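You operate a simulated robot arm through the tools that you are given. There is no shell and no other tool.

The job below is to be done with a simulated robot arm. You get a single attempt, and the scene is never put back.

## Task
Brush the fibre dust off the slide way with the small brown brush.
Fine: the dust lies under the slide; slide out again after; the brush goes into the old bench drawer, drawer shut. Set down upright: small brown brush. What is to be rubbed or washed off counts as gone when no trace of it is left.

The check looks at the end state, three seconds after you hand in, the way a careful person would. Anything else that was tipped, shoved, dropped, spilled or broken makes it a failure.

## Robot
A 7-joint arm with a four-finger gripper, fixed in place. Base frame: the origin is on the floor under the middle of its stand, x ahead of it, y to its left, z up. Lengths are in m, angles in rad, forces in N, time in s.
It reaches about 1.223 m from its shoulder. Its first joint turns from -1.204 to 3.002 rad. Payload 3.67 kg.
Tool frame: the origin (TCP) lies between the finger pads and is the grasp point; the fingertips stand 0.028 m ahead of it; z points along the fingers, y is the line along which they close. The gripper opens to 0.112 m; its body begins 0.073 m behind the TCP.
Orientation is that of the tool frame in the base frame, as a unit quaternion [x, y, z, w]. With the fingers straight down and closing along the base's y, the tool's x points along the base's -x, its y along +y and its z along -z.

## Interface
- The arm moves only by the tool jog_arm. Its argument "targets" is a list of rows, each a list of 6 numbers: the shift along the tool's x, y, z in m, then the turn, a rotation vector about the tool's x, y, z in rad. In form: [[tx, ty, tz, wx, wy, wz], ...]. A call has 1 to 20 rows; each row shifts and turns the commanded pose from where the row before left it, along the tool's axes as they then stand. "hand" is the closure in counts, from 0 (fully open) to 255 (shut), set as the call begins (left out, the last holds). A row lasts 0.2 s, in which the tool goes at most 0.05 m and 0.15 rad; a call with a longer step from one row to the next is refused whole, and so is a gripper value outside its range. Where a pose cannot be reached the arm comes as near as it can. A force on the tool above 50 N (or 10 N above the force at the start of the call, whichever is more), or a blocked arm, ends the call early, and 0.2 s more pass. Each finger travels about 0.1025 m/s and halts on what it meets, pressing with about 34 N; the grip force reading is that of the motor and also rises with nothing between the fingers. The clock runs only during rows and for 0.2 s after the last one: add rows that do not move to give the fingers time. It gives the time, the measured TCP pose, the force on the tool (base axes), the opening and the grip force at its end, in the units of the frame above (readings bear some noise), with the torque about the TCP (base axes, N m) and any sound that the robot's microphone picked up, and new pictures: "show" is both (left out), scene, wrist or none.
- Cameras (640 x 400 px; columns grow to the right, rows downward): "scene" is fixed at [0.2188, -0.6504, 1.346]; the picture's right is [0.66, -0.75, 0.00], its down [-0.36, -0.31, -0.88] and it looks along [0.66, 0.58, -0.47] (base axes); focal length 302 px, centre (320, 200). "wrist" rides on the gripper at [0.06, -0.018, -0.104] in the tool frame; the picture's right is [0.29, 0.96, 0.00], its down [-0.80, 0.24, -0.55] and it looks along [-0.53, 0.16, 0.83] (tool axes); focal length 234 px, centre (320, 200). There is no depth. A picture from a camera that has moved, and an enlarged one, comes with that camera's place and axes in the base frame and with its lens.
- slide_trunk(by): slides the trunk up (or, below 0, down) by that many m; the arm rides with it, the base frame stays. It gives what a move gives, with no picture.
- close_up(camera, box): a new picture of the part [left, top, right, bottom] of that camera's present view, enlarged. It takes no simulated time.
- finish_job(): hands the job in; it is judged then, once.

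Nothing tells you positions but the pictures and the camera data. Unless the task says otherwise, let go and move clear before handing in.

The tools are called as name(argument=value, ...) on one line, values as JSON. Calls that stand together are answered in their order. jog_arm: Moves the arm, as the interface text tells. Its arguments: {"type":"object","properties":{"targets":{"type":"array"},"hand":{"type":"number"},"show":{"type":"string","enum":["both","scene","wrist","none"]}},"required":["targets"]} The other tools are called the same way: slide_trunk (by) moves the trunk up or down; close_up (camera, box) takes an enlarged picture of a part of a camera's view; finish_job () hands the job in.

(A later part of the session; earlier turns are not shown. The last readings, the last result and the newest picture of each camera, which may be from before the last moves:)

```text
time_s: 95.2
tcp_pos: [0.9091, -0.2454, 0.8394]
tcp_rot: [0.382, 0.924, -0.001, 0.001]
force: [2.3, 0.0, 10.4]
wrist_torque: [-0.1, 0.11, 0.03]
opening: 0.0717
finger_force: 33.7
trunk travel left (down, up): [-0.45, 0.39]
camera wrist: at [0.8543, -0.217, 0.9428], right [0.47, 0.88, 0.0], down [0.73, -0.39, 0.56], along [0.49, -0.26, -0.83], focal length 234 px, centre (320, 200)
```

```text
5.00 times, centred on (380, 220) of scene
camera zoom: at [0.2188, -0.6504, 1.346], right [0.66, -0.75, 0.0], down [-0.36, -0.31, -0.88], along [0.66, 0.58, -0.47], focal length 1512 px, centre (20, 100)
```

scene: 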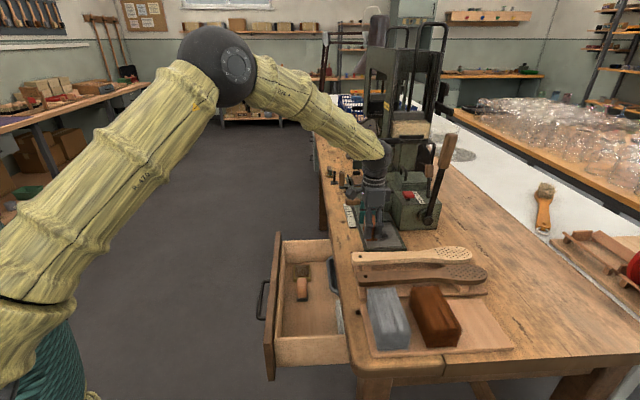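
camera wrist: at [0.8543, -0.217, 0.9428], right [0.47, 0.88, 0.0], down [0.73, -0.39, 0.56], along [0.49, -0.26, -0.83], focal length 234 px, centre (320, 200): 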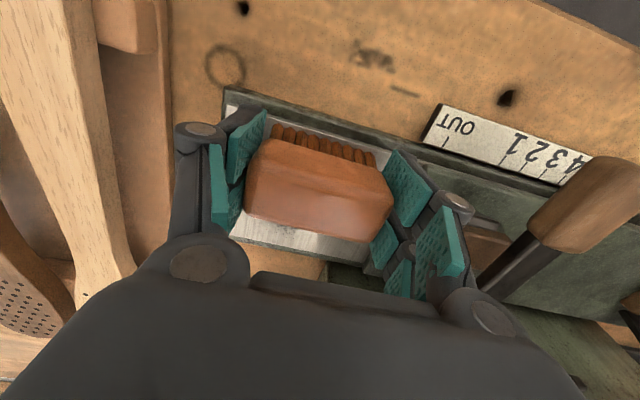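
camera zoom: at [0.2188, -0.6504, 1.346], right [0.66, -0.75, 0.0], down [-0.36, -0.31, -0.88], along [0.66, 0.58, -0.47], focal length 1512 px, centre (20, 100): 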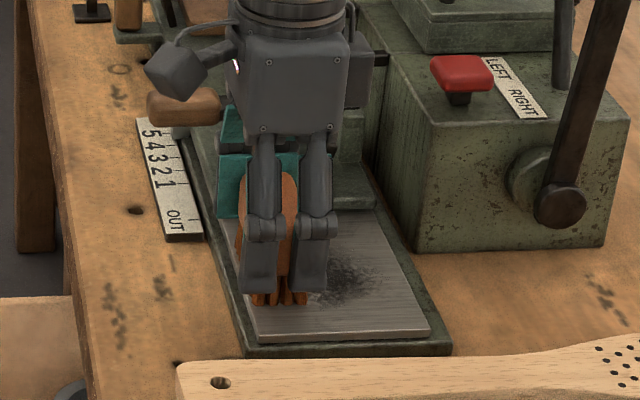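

Light contact at about 10 N. Sweeping across the way toward the machine side now.

jog_arm(targets=[[-0.01, 0, 0, 0, 0, 0], [-0.01, 0, 0, 0, 0, 0], [-0.01, 0, 0, 0, 0, 0], [-0.01, 0, 0, 0, 0, 0], [-0.01, 0, 0, 0, 0, 0], [-0.01, 0, 0, 0, 0, 0], [-0.01, 0, 0, 0, 0, 0], [-0.01, 0, 0, 0, 0, 0], [0, 0, 0, 0, 0, 0]])

close_up(camera="scene", box=[335, 180, 425, 260])

```text
time_s: 97.2
tcp_pos: [0.9673, -0.3005, 0.8385]
tcp_rot: [0.382, 0.924, 0.0, 0.0]
force: [0.8, 0.3, 3.1]
wrist_torque: [0.07, 0.0, -0.04]
opening: 0.0714
finger_force: 34.3
trunk travel left (down, up): [-0.45, 0.39]
camera wrist: at [0.9127, -0.2727, 0.9429], right [0.47, 0.88, 0.0], down [0.73, -0.39, 0.55], along [0.49, -0.26, -0.83], focal length 234 px, centre (320, 200)
```

scene: 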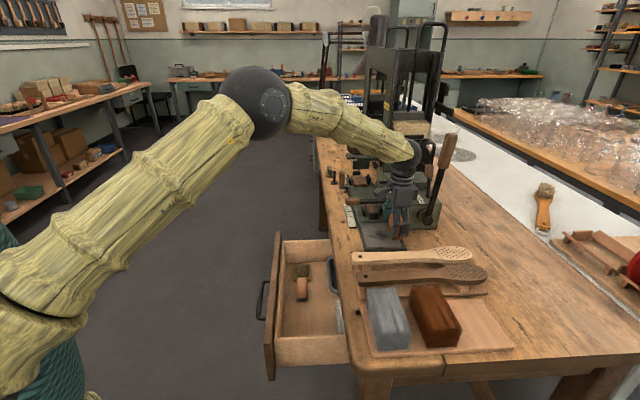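
wrist: 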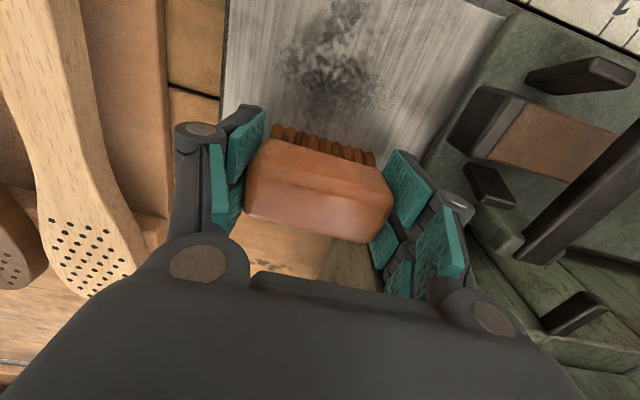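

```text
5.00 times, centred on (380, 220) of scene
camera zoom: at [0.2188, -0.6504, 1.346], right [0.66, -0.75, 0.0], down [-0.36, -0.31, -0.88], along [0.66, 0.58, -0.47], focal length 1512 px, centre (20, 100)
```

zoom: 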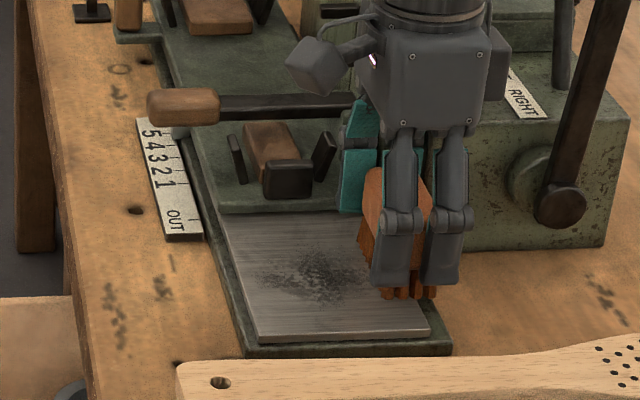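

The dust is fading with each pass. I'll press slightly more and stroke back and forth.

jog_arm(targets=[[0.01, 0, 0.003, 0, 0, 0], [0.012, 0, 0, 0, 0, 0], [0.012, 0, 0, 0, 0, 0], [0.012, 0, 0, 0, 0, 0], [0.012, 0, 0, 0, 0, 0], [0.012, 0, 0, 0, 0, 0], [0.012, 0, 0, 0, 0, 0], [0, 0, 0, 0, 0, 0], [-0.01, 0, 0, 0, 0, 0], [-0.012, 0, 0, 0, 0, 0], [-0.012, 0, 0, 0, 0, 0], [-0.012, 0, 0, 0, 0, 0], [-0.012, 0, 0, 0, 0, 0], [-0.012, 0, 0, 0, 0, 0], [-0.012, 0, 0, 0, 0, 0], [0, 0, 0, 0, 0, 0]])

close_up(camera="wrist", box=[220, 0, 480, 160])

```text
time_s: 100.5
tcp_pos: [0.965, -0.3018, 0.8379]
tcp_rot: [0.383, 0.924, 0.001, 0.001]
force: [-0.2, 3.4, 18.6]
wrist_torque: [0.1, 0.12, 0.01]
opening: 0.0711
finger_force: 34.4
trunk travel left (down, up): [-0.45, 0.39]
camera wrist: at [0.9101, -0.2733, 0.9418], right [0.47, 0.88, 0.0], down [0.73, -0.39, 0.56], along [0.49, -0.26, -0.83], focal length 234 px, centre (320, 200)
```

scene: 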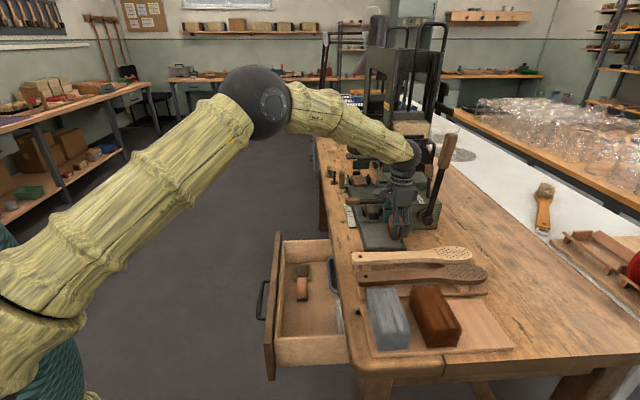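
wrist: 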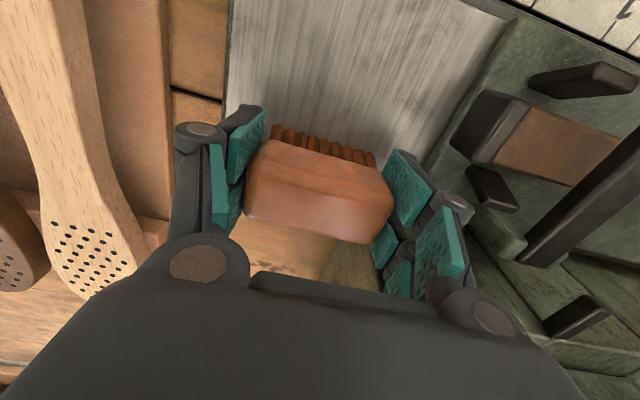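

```text
2.46 times, centred on (350, 80) of wrist
camera zoom: at [0.9101, -0.2733, 0.9418], right [0.47, 0.88, 0.0], down [0.73, -0.39, 0.56], along [0.49, -0.26, -0.83], focal length 576 px, centre (246, 495)
```

zoom: 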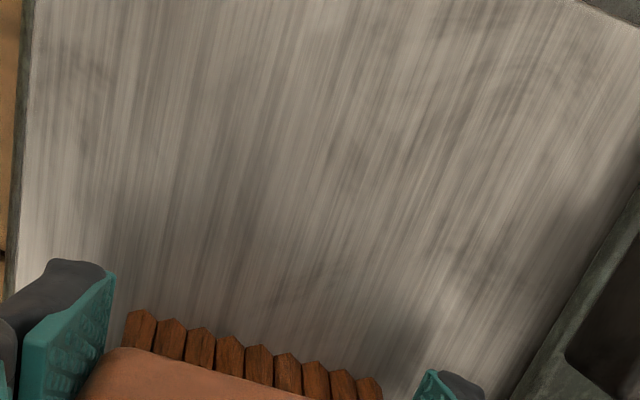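

The dust looks gone. I'll do one more pair of strokes slightly offset to catch any trace, then lift and inspect.

jog_arm(targets=[[0.01, -0.007, 0, 0, 0, 0], [0.012, -0.008, 0, 0, 0, 0], [0.012, 0, 0, 0, 0, 0], [0.012, 0, 0, 0, 0, 0], [0.012, 0, 0, 0, 0, 0], [0.012, 0, 0, 0, 0, 0], [0.012, 0, 0, 0, 0, 0], [0, 0, 0, 0, 0, 0], [-0.01, 0.006, 0, 0, 0, 0], [-0.012, 0.009, 0, 0, 0, 0], [-0.012, 0, 0, 0, 0, 0], [-0.012, 0, 0, 0, 0, 0], [-0.012, 0, 0, 0, 0, 0], [-0.012, 0, 0, 0, 0, 0], [-0.012, 0, 0, 0, 0, 0], [0, 0, -0.02, 0, 0, 0], [0, 0, -0.04, 0, 0, 0], [0.03, 0, -0.03, 0, 0, 0], [0.04, 0, 0, 0, 0, 0], [0.04, 0, 0, 0, 0, 0]])

close_up(camera="scene", box=[345, 200, 415, 260])

```text
time_s: 104.8
tcp_pos: [0.8895, -0.222, 0.9305]
tcp_rot: [0.382, 0.924, -0.001, 0.001]
force: [-0.9, -0.2, -0.9]
wrist_torque: [-0.05, -0.05, -0.03]
opening: 0.0711
finger_force: 34.3
trunk travel left (down, up): [-0.45, 0.39]
camera wrist: at [0.8337, -0.1934, 1.0336], right [0.47, 0.88, 0.0], down [0.73, -0.39, 0.56], along [0.49, -0.26, -0.83], focal length 234 px, centre (320, 200)
```

scene: 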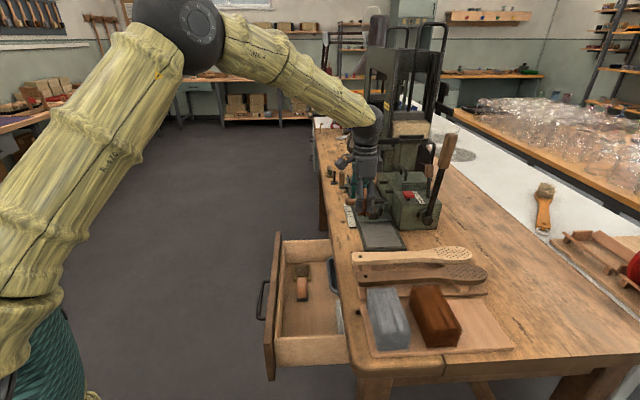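
wrist: 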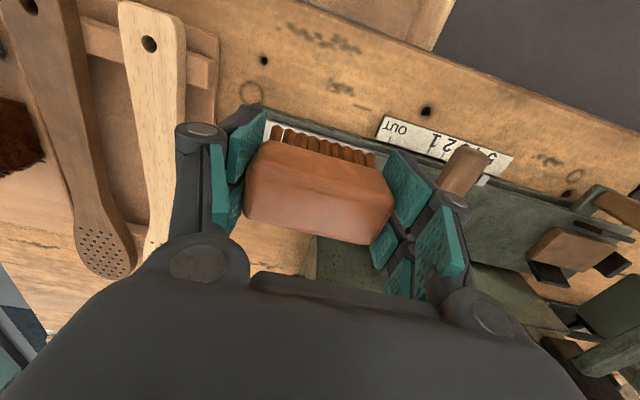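

```text
6.67 times, centred on (380, 230) of scene
camera zoom: at [0.2188, -0.6504, 1.346], right [0.66, -0.75, 0.0], down [-0.36, -0.31, -0.88], along [0.66, 0.58, -0.47], focal length 2017 px, centre (-80, 0)
```

zoom: 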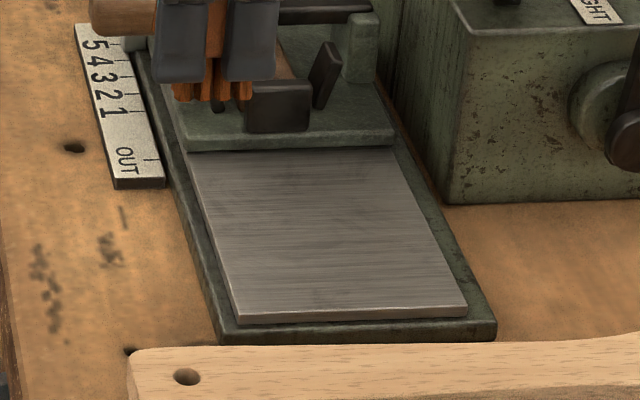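

The way is clean. Next I'll carry the brush over the open drawer, moving along the bench first and then out over the drawer.

jog_arm(targets=[[0, -0.04, 0, 0, 0, 0], [0, -0.04, 0, 0, 0, 0], [0, -0.04, 0, 0, 0, 0], [0, -0.04, 0, 0, 0, 0], [0, -0.037, 0, 0, 0, 0], [0.041, 0, 0, 0, 0, 0], [0.041, 0, 0, 0, 0, 0], [0.041, 0, 0, 0, 0, 0], [0.041, 0, 0, 0, 0, 0], [0, 0, 0, 0, 0, 0]])

close_up(camera="scene", box=[345, 195, 425, 260])

```text
time_s: 107.0
tcp_pos: [0.6347, -0.2491, 0.9273]
tcp_rot: [0.383, 0.924, 0.0, -0.001]
force: [-0.4, -0.2, -0.3]
wrist_torque: [-0.01, 0.02, 0.01]
opening: 0.0711
finger_force: 33.7
trunk travel left (down, up): [-0.45, 0.39]
camera wrist: at [0.5795, -0.2219, 1.0309], right [0.47, 0.88, 0.0], down [0.73, -0.39, 0.55], along [0.49, -0.26, -0.83], focal length 234 px, centre (320, 200)
```

scene: 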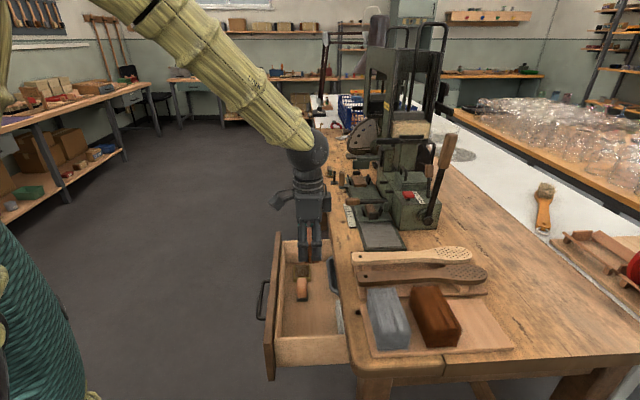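
wrist: 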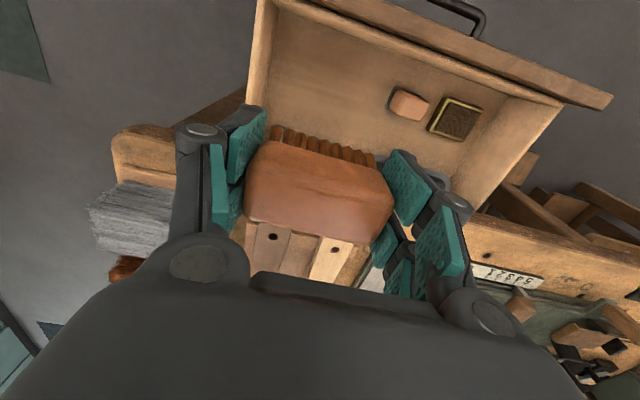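

```text
6.15 times, centred on (385, 228) of scene
camera zoom: at [0.2188, -0.6504, 1.346], right [0.66, -0.75, 0.0], down [-0.36, -0.31, -0.88], along [0.66, 0.58, -0.47], focal length 1862 px, centre (-80, 31)
```

zoom: 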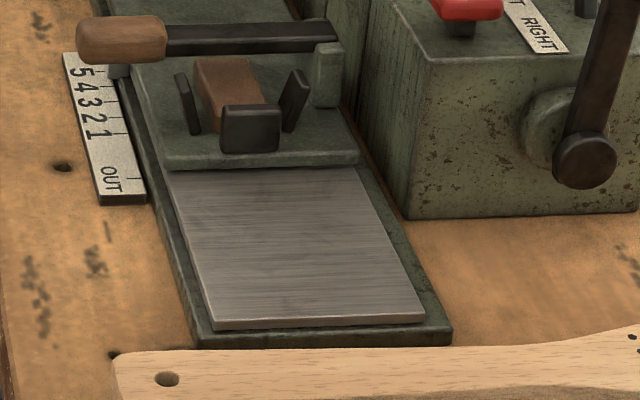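

The brush is right above the clear part of the drawer floor. Lowering it into the drawer.

jog_arm(targets=[[0, 0, 0.04, 0, 0, 0], [0, 0, 0.04, 0, 0, 0], [0, 0, 0.04, 0, 0, 0], [0, 0, 0.04, 0, 0, 0], [0, 0, 0.03, 0, 0, 0], [0, 0, 0, 0, 0, 0]])

close_up(camera="scene", box=[240, 200, 380, 390])

```text
time_s: 108.3
tcp_pos: [0.6324, -0.2486, 0.7349]
tcp_rot: [0.382, 0.924, 0.0, 0.001]
force: [0.4, 0.2, -0.6]
wrist_torque: [-0.01, 0.02, -0.01]
opening: 0.0711
finger_force: 33.7
trunk travel left (down, up): [-0.45, 0.39]
camera wrist: at [0.577, -0.2207, 0.8383], right [0.47, 0.88, 0.0], down [0.73, -0.39, 0.55], along [0.49, -0.26, -0.83], focal length 234 px, centre (320, 200)
```

scene: 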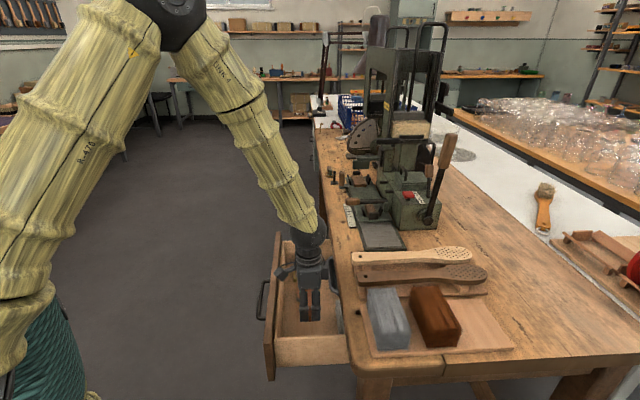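
wrist: 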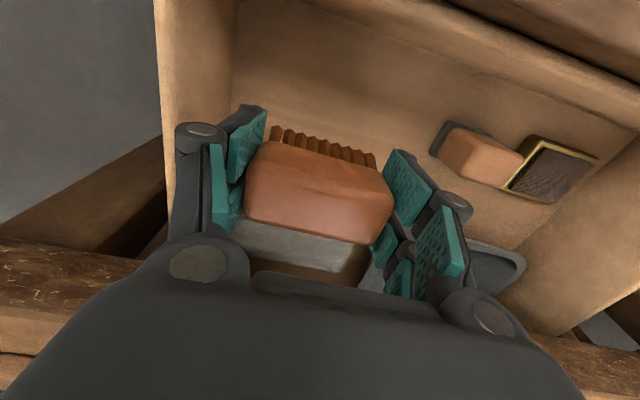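

```text
2.11 times, centred on (310, 295) of scene
camera zoom: at [0.2188, -0.6504, 1.346], right [0.66, -0.75, 0.0], down [-0.36, -0.31, -0.88], along [0.66, 0.58, -0.47], focal length 637 px, centre (341, 0)
```

zoom: 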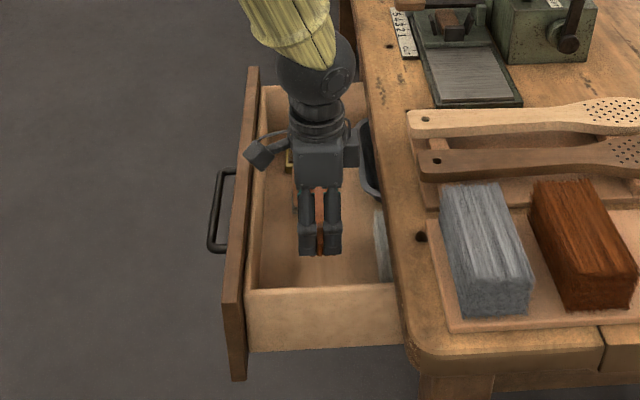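

jog_arm(targets=[[0, 0, 0.02, 0, 0, 0], [0, 0, 0.02, 0, 0, 0], [0, 0, 0.015, 0, 0, 0], [0, 0, 0, 0, 0, 0]])

```text
time_s: 109.3
tcp_pos: [0.6306, -0.2452, 0.6809]
tcp_rot: [0.382, 0.924, 0.0, 0.0]
force: [0.2, -0.9, -0.1]
wrist_torque: [0.0, -0.01, 0.0]
opening: 0.071
finger_force: 34.6
trunk travel left (down, up): [-0.45, 0.39]
camera wrist: at [0.577, -0.2181, 0.7845], right [0.47, 0.88, 0.0], down [0.73, -0.39, 0.55], along [0.49, -0.26, -0.83], focal length 234 px, centre (320, 200)
```

scene: 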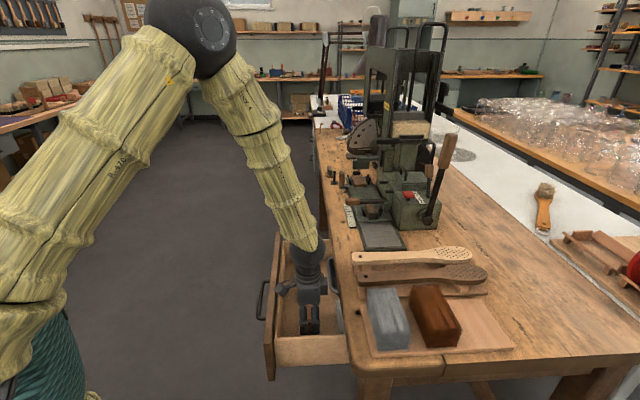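
wrist: 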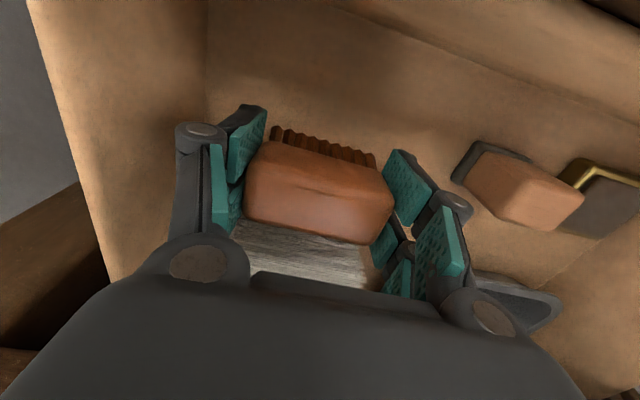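

jog_arm(targets=[[0, 0, 0.005, 0, 0, 0], [0, 0, 0.005, 0, 0, 0], [0, 0, 0.004, 0, 0, 0], [0, 0, 0, 0, 0, 0]], show="wrist")

```text
time_s: 110.3
tcp_pos: [0.6318, -0.2494, 0.6679]
tcp_rot: [0.382, 0.924, 0.0, -0.001]
force: [0.7, -0.2, -0.9]
wrist_torque: [0.01, -0.01, 0.0]
opening: 0.0708
finger_force: 33.4
trunk travel left (down, up): [-0.45, 0.39]
camera wrist: at [0.5778, -0.22, 0.7704], right [0.47, 0.88, 0.0], down [0.73, -0.39, 0.55], along [0.49, -0.26, -0.83], focal length 234 px, centre (320, 200)
```

wrist: 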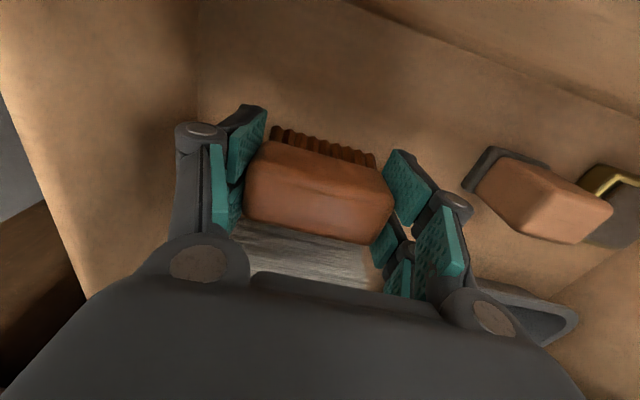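

jog_arm(targets=[[0, 0, 0.004, 0, 0, 0], [0, 0, 0.004, 0, 0, 0], [0, 0, 0, 0, 0, 0]], show="none")

```text
time_s: 111.2
tcp_pos: [0.634, -0.2484, 0.659]
tcp_rot: [0.382, 0.924, 0.0, 0.0]
force: [-0.2, -0.7, -0.8]
wrist_torque: [0.01, 0.01, 0.03]
opening: 0.0712
finger_force: 34.3
trunk travel left (down, up): [-0.45, 0.39]
```

jog_arm(targets=[[0, 0, 0.004, 0, 0, 0], [0, 0, 0.003, 0, 0, 0], [0, 0, 0, 0, 0, 0]], show="wrist")

```text
time_s: 112.0
tcp_pos: [0.6328, -0.2479, 0.6534]
tcp_rot: [0.382, 0.924, 0.001, -0.001]
force: [0.3, -0.6, -0.6]
wrist_torque: [0.0, -0.02, 0.0]
opening: 0.0709
finger_force: 33.7
trunk travel left (down, up): [-0.45, 0.39]
camera wrist: at [0.5786, -0.219, 0.7557], right [0.47, 0.88, 0.0], down [0.73, -0.39, 0.55], along [0.49, -0.26, -0.83], focal length 234 px, centre (320, 200)
```

wrist: 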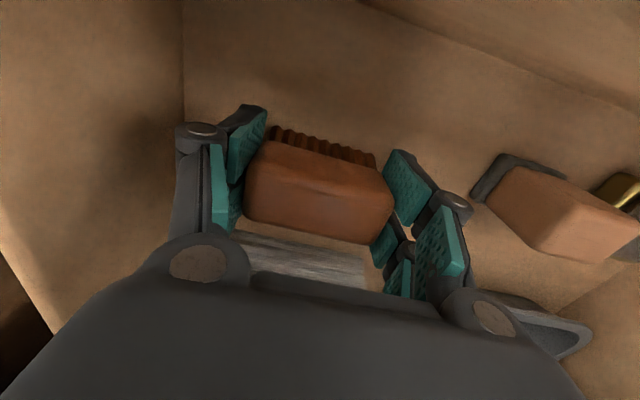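

jog_arm(targets=[[0, 0, 0.004, 0, 0, 0], [0, 0, 0.004, 0, 0, 0], [0, 0, 0, 0, 0, 0]], show="none")

```text
time_s: 112.8
tcp_pos: [0.6331, -0.2479, 0.6454]
tcp_rot: [0.381, 0.924, 0.001, 0.001]
force: [0.0, -1.2, 26.3]
wrist_torque: [-0.07, -0.01, 0.02]
opening: 0.071
finger_force: 33.9
trunk travel left (down, up): [-0.45, 0.39]
```

Floor contact at about 26 N. I'll ease up slightly, then open the fingers just enough.

jog_arm(targets=[[0, 0, -0.0025, 0, 0, 0], [0, 0, 0, 0, 0, 0]], show="none")

```text
time_s: 113.3
tcp_pos: [0.6322, -0.2473, 0.6448]
tcp_rot: [0.382, 0.924, -0.001, -0.001]
force: [-0.2, -0.7, -1.5]
wrist_torque: [0.01, -0.04, 0.02]
opening: 0.0706
finger_force: 34.2
trunk travel left (down, up): [-0.45, 0.39]
```

jog_arm(targets=[[0, 0, 0, 0, 0, 0], [0, 0, 0, 0, 0, 0]], hand=54, show="wrist")

```text
time_s: 114.0
tcp_pos: [0.6323, -0.2486, 0.6469]
tcp_rot: [0.382, 0.924, 0.0, -0.001]
force: [1.0, 0.7, 0.3]
wrist_torque: [-0.03, 0.0, -0.03]
opening: 0.0881
finger_force: 0.1
trunk travel left (down, up): [-0.45, 0.39]
camera wrist: at [0.5783, -0.2201, 0.7505], right [0.47, 0.88, 0.0], down [0.73, -0.39, 0.55], along [0.49, -0.26, -0.83], focal length 234 px, centre (320, 200)
```

wrist: 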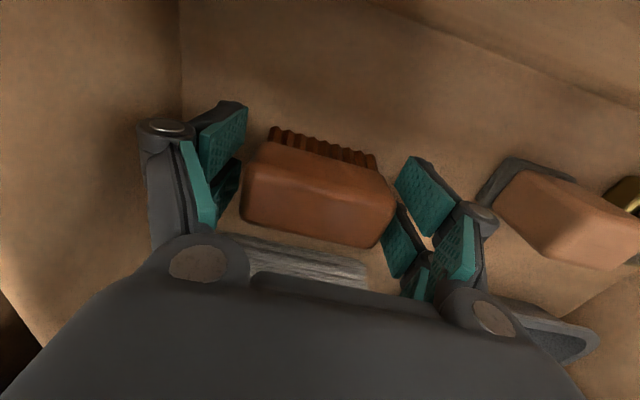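

The brush stands upright on its bristles. Lifting straight up and clear.

jog_arm(targets=[[0, 0, -0.01, 0, 0, 0], [0, 0, -0.03, 0, 0, 0], [0, 0, -0.04, 0, 0, 0], [0, 0, -0.04, 0, 0, 0], [0, 0, -0.04, 0, 0, 0], [0, 0, -0.04, 0, 0, 0], [0, 0, -0.04, 0, 0, 0], [0, 0, -0.04, 0, 0, 0], [0, 0, 0, 0, 0, 0]])

close_up(camera="wrist", box=[220, 0, 520, 190])

close_up(camera="scene", box=[240, 220, 360, 390])

```text
time_s: 116.0
tcp_pos: [0.6318, -0.2474, 0.9273]
tcp_rot: [0.382, 0.924, -0.001, 0.0]
force: [0.8, 0.6, -0.4]
wrist_torque: [-0.02, 0.0, -0.01]
opening: 0.0881
finger_force: 0.0
trunk travel left (down, up): [-0.45, 0.39]
camera wrist: at [0.5775, -0.2185, 1.0307], right [0.47, 0.88, 0.0], down [0.73, -0.39, 0.55], along [0.49, -0.26, -0.83], focal length 234 px, centre (320, 200)
```

scene: 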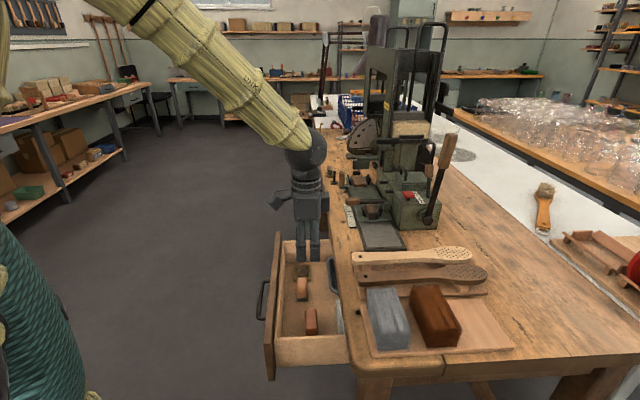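
wrist: 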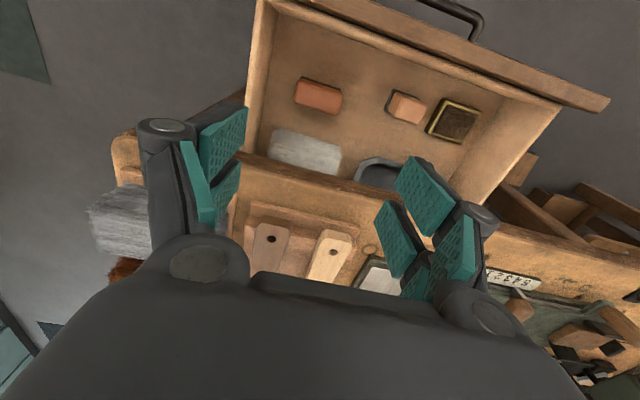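

```text
2.11 times, centred on (370, 95) of wrist
camera zoom: at [0.5775, -0.2185, 1.0307], right [0.47, 0.88, 0.0], down [0.73, -0.39, 0.55], along [0.49, -0.26, -0.83], focal length 493 px, centre (215, 421)
```

zoom: 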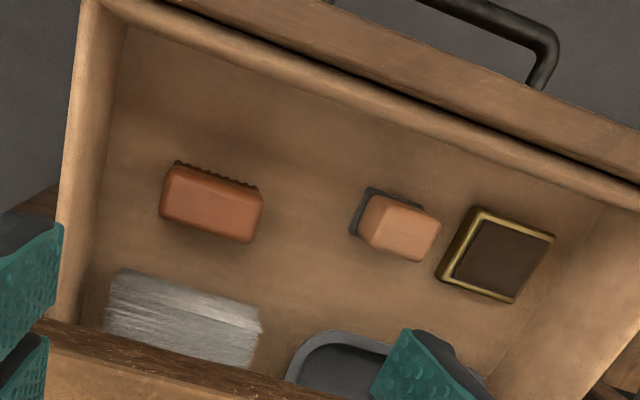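

```text
2.35 times, centred on (300, 305) of scene
camera zoom: at [0.2188, -0.6504, 1.346], right [0.66, -0.75, 0.0], down [-0.36, -0.31, -0.88], along [0.66, 0.58, -0.47], focal length 712 px, centre (367, -47)
```

zoom: 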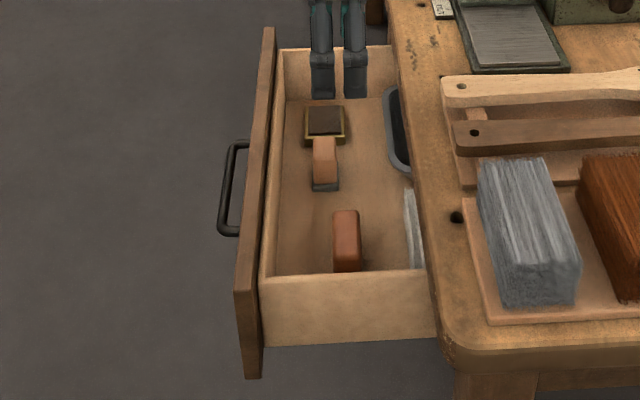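

The brush is upright in the drawer and clear of the other contents. To shut the drawer I'll set up the same forward-pointing hand as before. First I'm rising, unrolling the wrist and moving out in front of the drawer.

jog_arm(targets=[[0, 0, -0.03, 0, 0, -0.131], [0, 0, -0.03, 0, 0, -0.131], [0, 0, -0.03, 0, 0, -0.131], [0, 0, -0.03, 0, 0, -0.131], [0, 0, -0.03, 0, 0, -0.131], [0, 0, -0.03, 0, 0, -0.131], [0, 0, 0, 0, 0, -0.131], [0, 0, 0, 0, 0, -0.131], [0, 0, 0, 0, 0, -0.131], [0, 0, 0, 0, 0, -0.131], [0, 0, 0, 0, 0, -0.131], [0, 0, 0, 0, 0, -0.131], [0, 0, 0, 0, 0, 0]], hand=255, show="scene")

```text
time_s: 118.8
tcp_pos: [0.6322, -0.2489, 1.1062]
tcp_rot: [-0.384, 0.923, 0.0, -0.001]
force: [-0.2, 0.2, 0.8]
wrist_torque: [-0.02, 0.01, -0.01]
opening: 0.0003
finger_force: 33.7
trunk travel left (down, up): [-0.45, 0.39]
```

scene: 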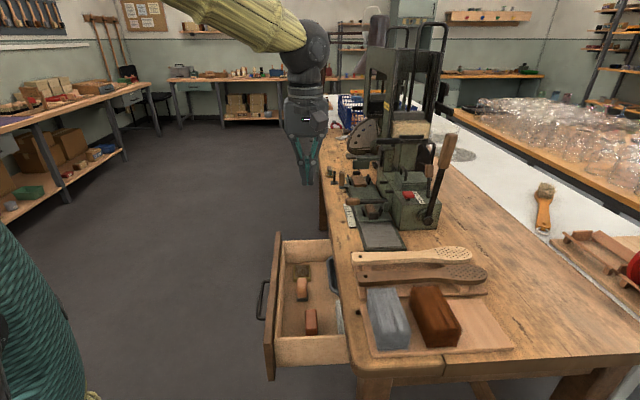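

jog_arm(targets=[[-0.0183, 0.04, 0, 0, 0, 0], [-0.0183, 0.04, 0, 0, 0, 0], [-0.0183, 0.04, 0, 0, 0, 0], [-0.0183, 0.04, 0, 0, 0, 0], [-0.0183, 0.04, 0, 0, 0, 0], [-0.0183, 0.04, 0, 0, 0, 0], [0, 0, -0.04, 0, 0, 0], [0, 0, -0.04, 0, 0, 0], [0, 0, -0.04, 0, 0, 0], [0, 0, 0, 0, 0, 0]], show="none")

slide_trunk(by=-0.42)

```text
time_s: 121.0
tcp_pos: [0.6334, -0.0205, 1.1967]
tcp_rot: [-0.384, 0.923, 0.0, 0.0]
force: [0.3, -0.8, 0.4]
wrist_torque: [-0.01, -0.04, 0.0]
opening: 0.0
finger_force: 34.1
out of reach, approached as far as the arm can: row 2, 3, 4, 5
trunk travel left (down, up): [-0.45, 0.39]
```

```text
refused: -0.42 is not a number from -0.4 to 0.4
```

slide_trunk(by=-0.35)

jog_arm(targets=[[0.01, 0.03, 0, 0, 0, 0], [0.01, 0.03, 0, 0, 0, 0], [0.01, 0.03, 0, 0, 0, 0], [0, 0, 0, 0.13, 0, 0], [0, 0, 0, 0.13, 0, 0], [0, 0, 0, 0.13, 0, 0], [0, 0, 0, 0, 0, 0]])

```text
time_s: 124.4
tcp_pos: [0.6331, -0.0199, 0.848]
tcp_rot: [-0.385, 0.923, 0.001, 0.001]
force: [0.2, -0.2, -1.0]
wrist_torque: [0.0, 0.02, 0.0]
opening: 0.0
finger_force: 33.5
trunk travel left (down, up): [-0.1, 0.74]
```

```text
time_s: 126.0
tcp_pos: [0.549, 0.0217, 0.847]
tcp_rot: [-0.377, 0.906, -0.18, 0.075]
force: [-0.3, -0.8, -0.6]
wrist_torque: [0.02, 0.01, -0.01]
opening: 0.0
finger_force: 34.2
trunk travel left (down, up): [-0.1, 0.74]
camera wrist: at [0.4905, -0.006, 0.9499], right [-0.83, 0.42, -0.36], down [0.25, 0.87, 0.42], along [0.49, 0.26, -0.83], focal length 234 px, centre (320, 200)
```

scene: 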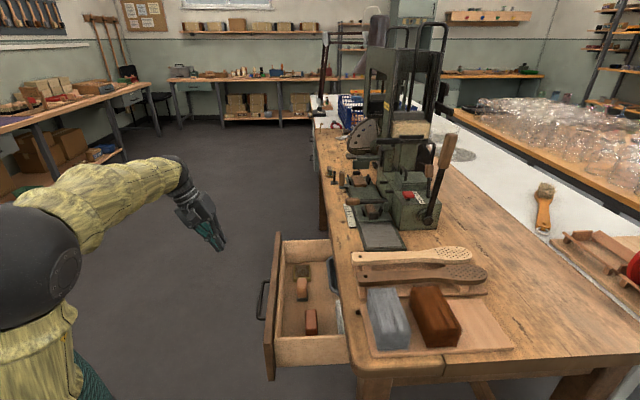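
wrist: 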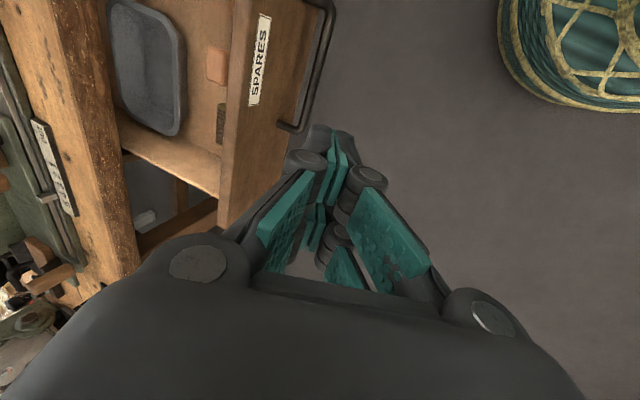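

jog_arm(targets=[[0, 0, 0, 0.13, 0, 0], [0, 0, 0, 0.13, 0, 0], [0, 0, 0, 0.13, 0, 0], [0, 0, 0, 0.13, 0, 0], [0, 0, 0, 0.13, 0, 0], [0, 0, 0, 0, 0, 0]], show="none")

slide_trunk(by=-0.1)

jog_arm(targets=[[0, 0, 0, 0, 0, 0]])

```text
time_s: 127.4
tcp_pos: [0.5466, 0.0214, 0.8459]
tcp_rot: [-0.333, 0.801, -0.46, 0.191]
force: [-0.7, 0.8, -1.2]
wrist_torque: [0.02, 0.0, 0.04]
opening: 0.0001
finger_force: 34.1
trunk travel left (down, up): [-0.1, 0.74]
```

```text
time_s: 128.7
tcp_pos: [0.547, 0.0218, 0.7469]
tcp_rot: [-0.333, 0.801, -0.459, 0.192]
force: [0.9, 0.3, 0.9]
wrist_torque: [-0.01, -0.01, 0.01]
opening: 0.0
finger_force: 33.7
trunk travel left (down, up): [0.0, 0.84]
```

```text
time_s: 129.1
tcp_pos: [0.5474, 0.0233, 0.7468]
tcp_rot: [-0.333, 0.801, -0.459, 0.191]
force: [-0.4, 0.2, -0.2]
wrist_torque: [-0.04, -0.01, -0.02]
opening: 0.0
finger_force: 34.2
trunk travel left (down, up): [0.0, 0.84]
camera wrist: at [0.4486, 0.035, 0.8145], right [-0.55, 0.14, -0.83], down [0.14, 0.99, 0.07], along [0.83, -0.07, -0.56], focal length 234 px, centre (320, 200)
```

scene: 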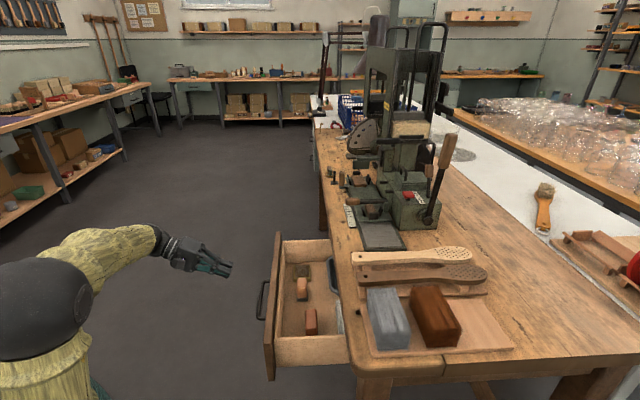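
wrist: 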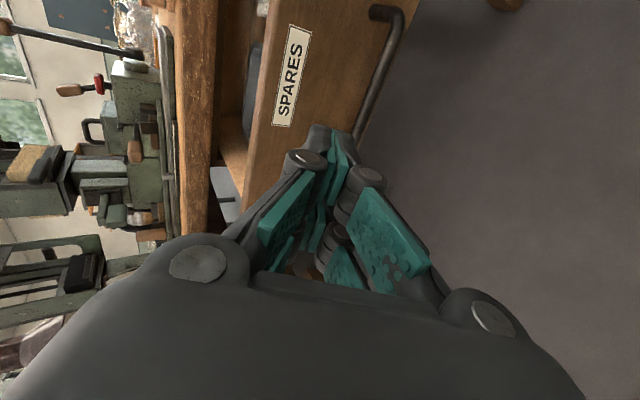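

The hand points forward again. I'll lower the closed fingertips to just above the handle bar and approach the drawer face.

jog_arm(targets=[[0.0093, 0.025, 0.0147, 0, 0, 0], [0.0093, 0.025, 0.0147, 0, 0, 0], [0, -0.0101, 0.01725, 0, 0, 0], [0, -0.0101, 0.01725, 0, 0, 0], [0, -0.0101, 0.01725, 0, 0, 0], [0, -0.0101, 0.01725, 0, 0, 0], [0, 0, 0, 0, 0, 0]])

close_up(camera="scene", box=[220, 220, 360, 390])

```text
time_s: 130.7
tcp_pos: [0.5912, -0.051, 0.6891]
tcp_rot: [-0.334, 0.801, -0.459, 0.192]
force: [0.1, -0.1, -0.2]
wrist_torque: [-0.05, -0.01, 0.02]
opening: 0.0
finger_force: 33.9
trunk travel left (down, up): [0.0, 0.84]
camera wrist: at [0.4918, -0.0375, 0.7566], right [-0.55, 0.14, -0.83], down [0.14, 0.99, 0.07], along [0.83, -0.07, -0.56], focal length 234 px, centre (320, 200)
```

scene: 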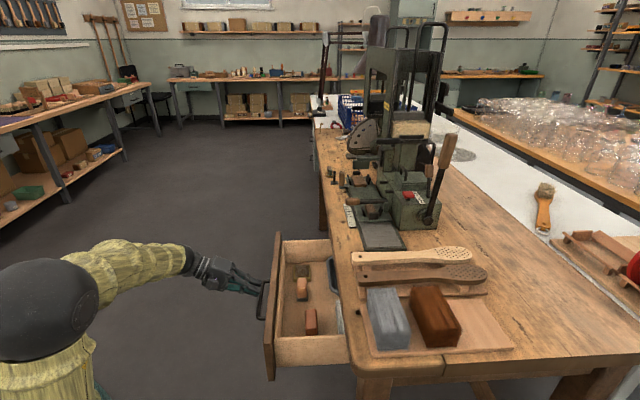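
wrist: 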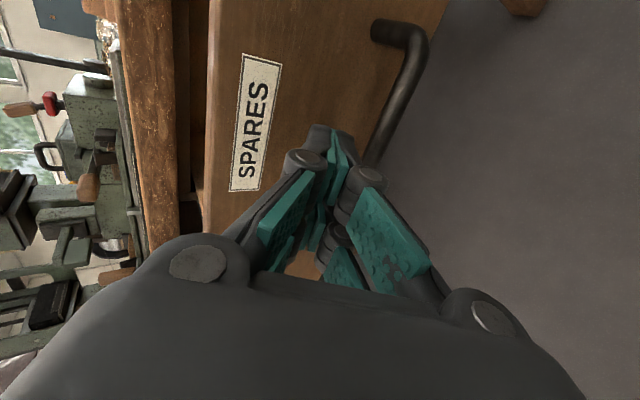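

```text
2.35 times, centred on (290, 305) of scene
camera zoom: at [0.2188, -0.6504, 1.346], right [0.66, -0.75, 0.0], down [-0.36, -0.31, -0.88], along [0.66, 0.58, -0.47], focal length 712 px, centre (391, -47)
```

zoom: 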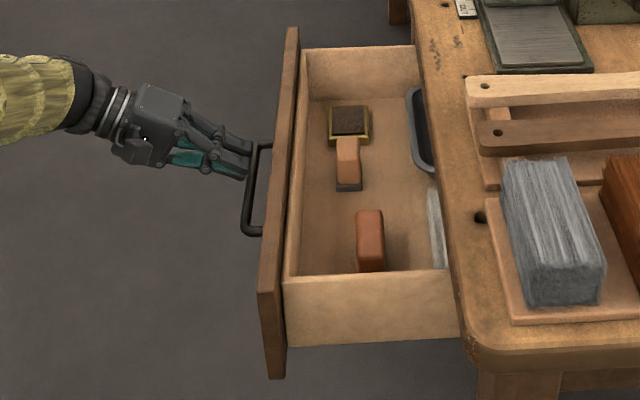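

Now pushing the drawer in slowly.

jog_arm(targets=[[0, -0.0025, 0.0043, 0, 0, 0], [0, -0.0025, 0.0043, 0, 0, 0], [0, -0.0025, 0.0043, 0, 0, 0], [0, -0.0025, 0.0043, 0, 0, 0], [0, -0.00202, 0.00345, 0, 0, 0], [0, -0.00202, 0.00345, 0, 0, 0], [0, -0.00202, 0.00345, 0, 0, 0], [0, -0.00202, 0.00345, 0, 0, 0], [0, -0.00202, 0.00345, 0, 0, 0], [0, -0.00202, 0.00345, 0, 0, 0], [0, -0.00202, 0.00345, 0, 0, 0], [0, -0.00202, 0.00345, 0, 0, 0], [0, -0.00202, 0.00345, 0, 0, 0], [0, -0.00202, 0.00345, 0, 0, 0], [0, -0.00202, 0.00345, 0, 0, 0], [0, -0.00202, 0.00345, 0, 0, 0], [0, -0.00202, 0.00345, 0, 0, 0], [0, -0.00202, 0.00345, 0, 0, 0]])

close_up(camera="scene", box=[220, 220, 360, 390])

```text
time_s: 134.5
tcp_pos: [0.6438, -0.1009, 0.6886]
tcp_rot: [-0.333, 0.801, -0.459, 0.191]
force: [-0.9, 0.5, -0.6]
wrist_torque: [0.01, -0.03, -0.02]
opening: 0.0001
finger_force: 34.2
trunk travel left (down, up): [0.0, 0.84]
camera wrist: at [0.545, -0.0877, 0.757], right [-0.55, 0.14, -0.83], down [0.14, 0.99, 0.07], along [0.83, -0.07, -0.56], focal length 234 px, centre (320, 200)
```

scene: 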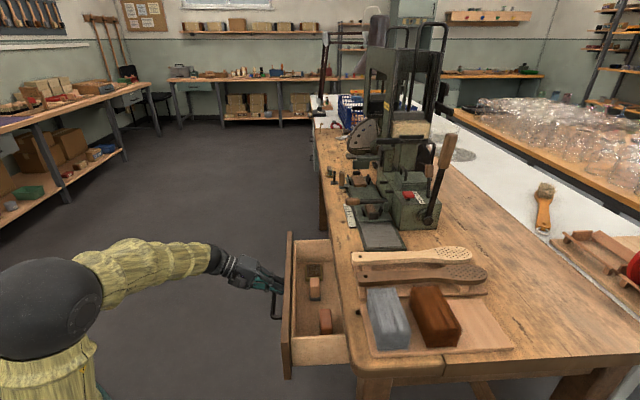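
wrist: 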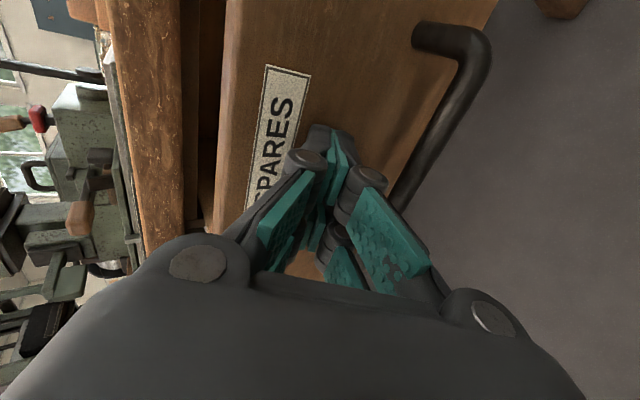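

```text
2.35 times, centred on (290, 305) of scene
camera zoom: at [0.2188, -0.6504, 1.346], right [0.66, -0.75, 0.0], down [-0.36, -0.31, -0.88], along [0.66, 0.58, -0.47], focal length 712 px, centre (391, -47)
```

zoom: 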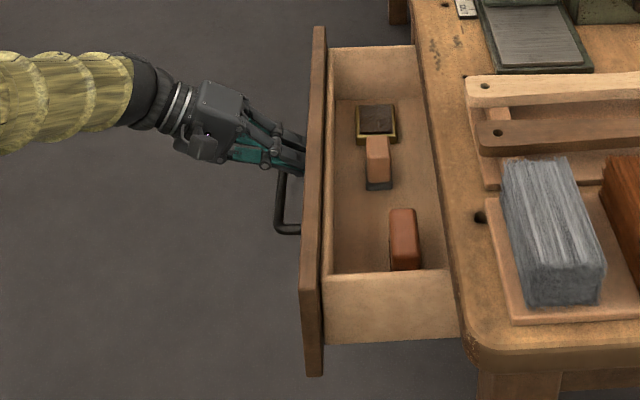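

The drawer is moving in and the brush stays upright. Continuing.

jog_arm(targets=[[0, -0.0022, 0.0037, 0, 0, 0], [0, -0.0022, 0.0037, 0, 0, 0], [0, -0.0022, 0.0037, 0, 0, 0], [0, -0.0022, 0.0037, 0, 0, 0], [0, -0.0022, 0.0037, 0, 0, 0], [0, -0.0022, 0.0037, 0, 0, 0], [0, -0.0022, 0.0037, 0, 0, 0], [0, -0.0022, 0.0037, 0, 0, 0], [0, -0.0022, 0.0037, 0, 0, 0], [0, -0.0022, 0.0037, 0, 0, 0], [0, -0.0022, 0.0037, 0, 0, 0], [0, -0.0022, 0.0037, 0, 0, 0], [0, -0.0022, 0.0037, 0, 0, 0], [0, -0.0022, 0.0037, 0, 0, 0], [0, -0.0022, 0.0037, 0, 0, 0], [0, -0.0022, 0.0037, 0, 0, 0], [0, -0.0022, 0.0037, 0, 0, 0], [0, -0.0022, 0.0037, 0, 0, 0], [0, -0.0022, 0.0037, 0, 0, 0], [0, -0.0022, 0.0037, 0, 0, 0]])

close_up(camera="scene", box=[220, 220, 360, 390])

```text
time_s: 138.7
tcp_pos: [0.7059, -0.1615, 0.6885]
tcp_rot: [-0.333, 0.801, -0.459, 0.192]
force: [-0.8, 1.0, -1.0]
wrist_torque: [0.0, -0.02, -0.02]
opening: 0.0
finger_force: 33.4
trunk travel left (down, up): [0.0, 0.84]
camera wrist: at [0.6066, -0.1482, 0.7563], right [-0.55, 0.14, -0.83], down [0.14, 0.99, 0.07], along [0.83, -0.07, -0.56], focal length 234 px, centre (320, 200)
```

scene: 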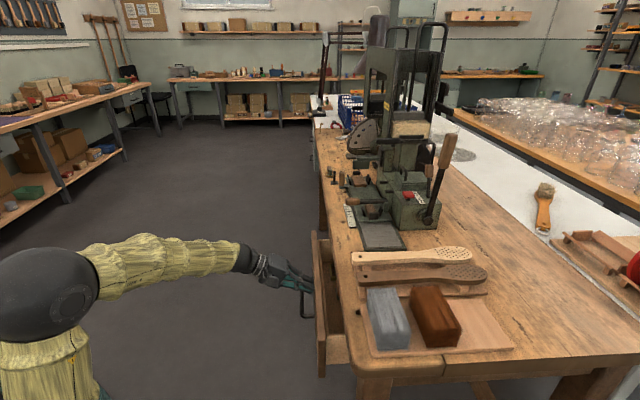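
wrist: 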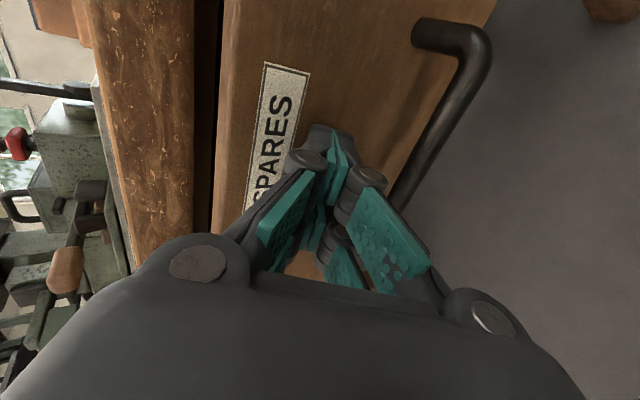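

```text
2.35 times, centred on (290, 305) of scene
camera zoom: at [0.2188, -0.6504, 1.346], right [0.66, -0.75, 0.0], down [-0.36, -0.31, -0.88], along [0.66, 0.58, -0.47], focal length 712 px, centre (391, -47)
```

zoom: 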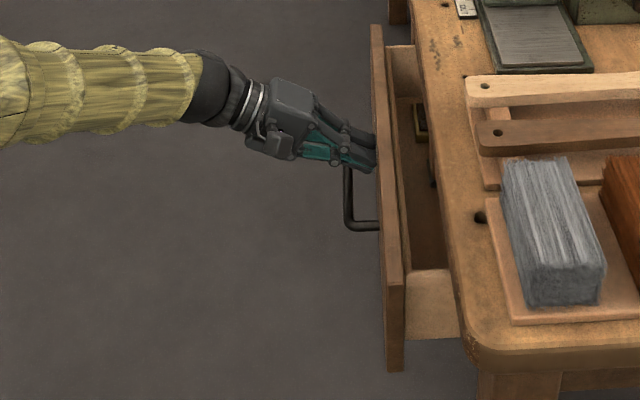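

jog_arm(targets=[[0, -0.0022, 0.0037, 0, 0, 0], [0, -0.0022, 0.0037, 0, 0, 0], [0, -0.0022, 0.0037, 0, 0, 0], [0, -0.0022, 0.0037, 0, 0, 0], [0, -0.0022, 0.0037, 0, 0, 0], [0, -0.0022, 0.0037, 0, 0, 0], [0, -0.0022, 0.0037, 0, 0, 0], [0, -0.0022, 0.0037, 0, 0, 0], [0, -0.0022, 0.0037, 0, 0, 0], [0, -0.0022, 0.0037, 0, 0, 0], [0, -0.0022, 0.0037, 0, 0, 0], [0, -0.0022, 0.0037, 0, 0, 0], [0, -0.0022, 0.0037, 0, 0, 0], [0, -0.0022, 0.0037, 0, 0, 0], [0, -0.0015, 0.0026, 0, 0, 0], [0, -0.0015, 0.0026, 0, 0, 0]])

close_up(camera="scene", box=[260, 220, 400, 390])

```text
time_s: 142.1
tcp_pos: [0.755, -0.2139, 0.6785]
tcp_rot: [-0.333, 0.808, -0.448, 0.187]
force: [0.2, -0.8, 0.6]
wrist_torque: [0.01, 0.0, 0.01]
opening: 0.0002
finger_force: 33.8
trunk travel left (down, up): [0.0, 0.84]
camera wrist: at [0.6577, -0.2019, 0.7483], right [-0.56, 0.16, -0.81], down [0.14, 0.99, 0.09], along [0.82, -0.07, -0.57], focal length 234 px, centre (320, 200)
```

scene: 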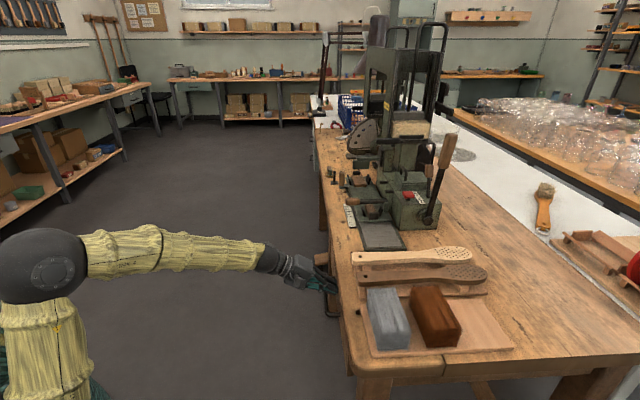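
wrist: 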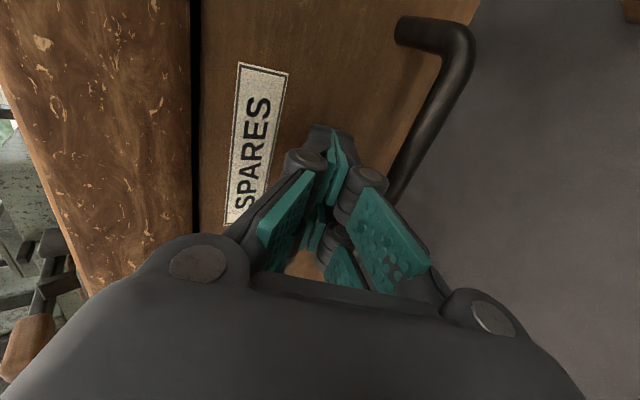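

```text
2.35 times, centred on (330, 305) of scene
camera zoom: at [0.2188, -0.6504, 1.346], right [0.66, -0.75, 0.0], down [-0.36, -0.31, -0.88], along [0.66, 0.58, -0.47], focal length 712 px, centre (296, -47)
```

zoom: 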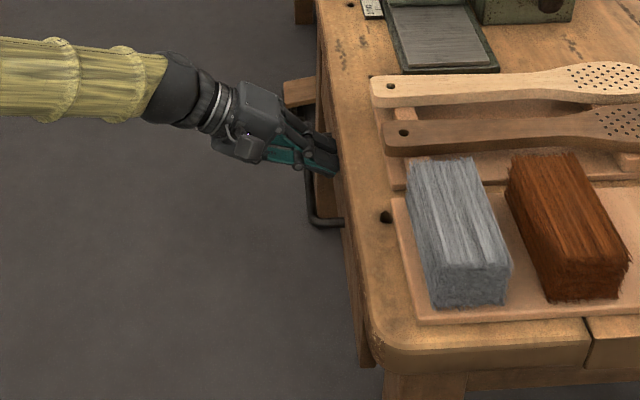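

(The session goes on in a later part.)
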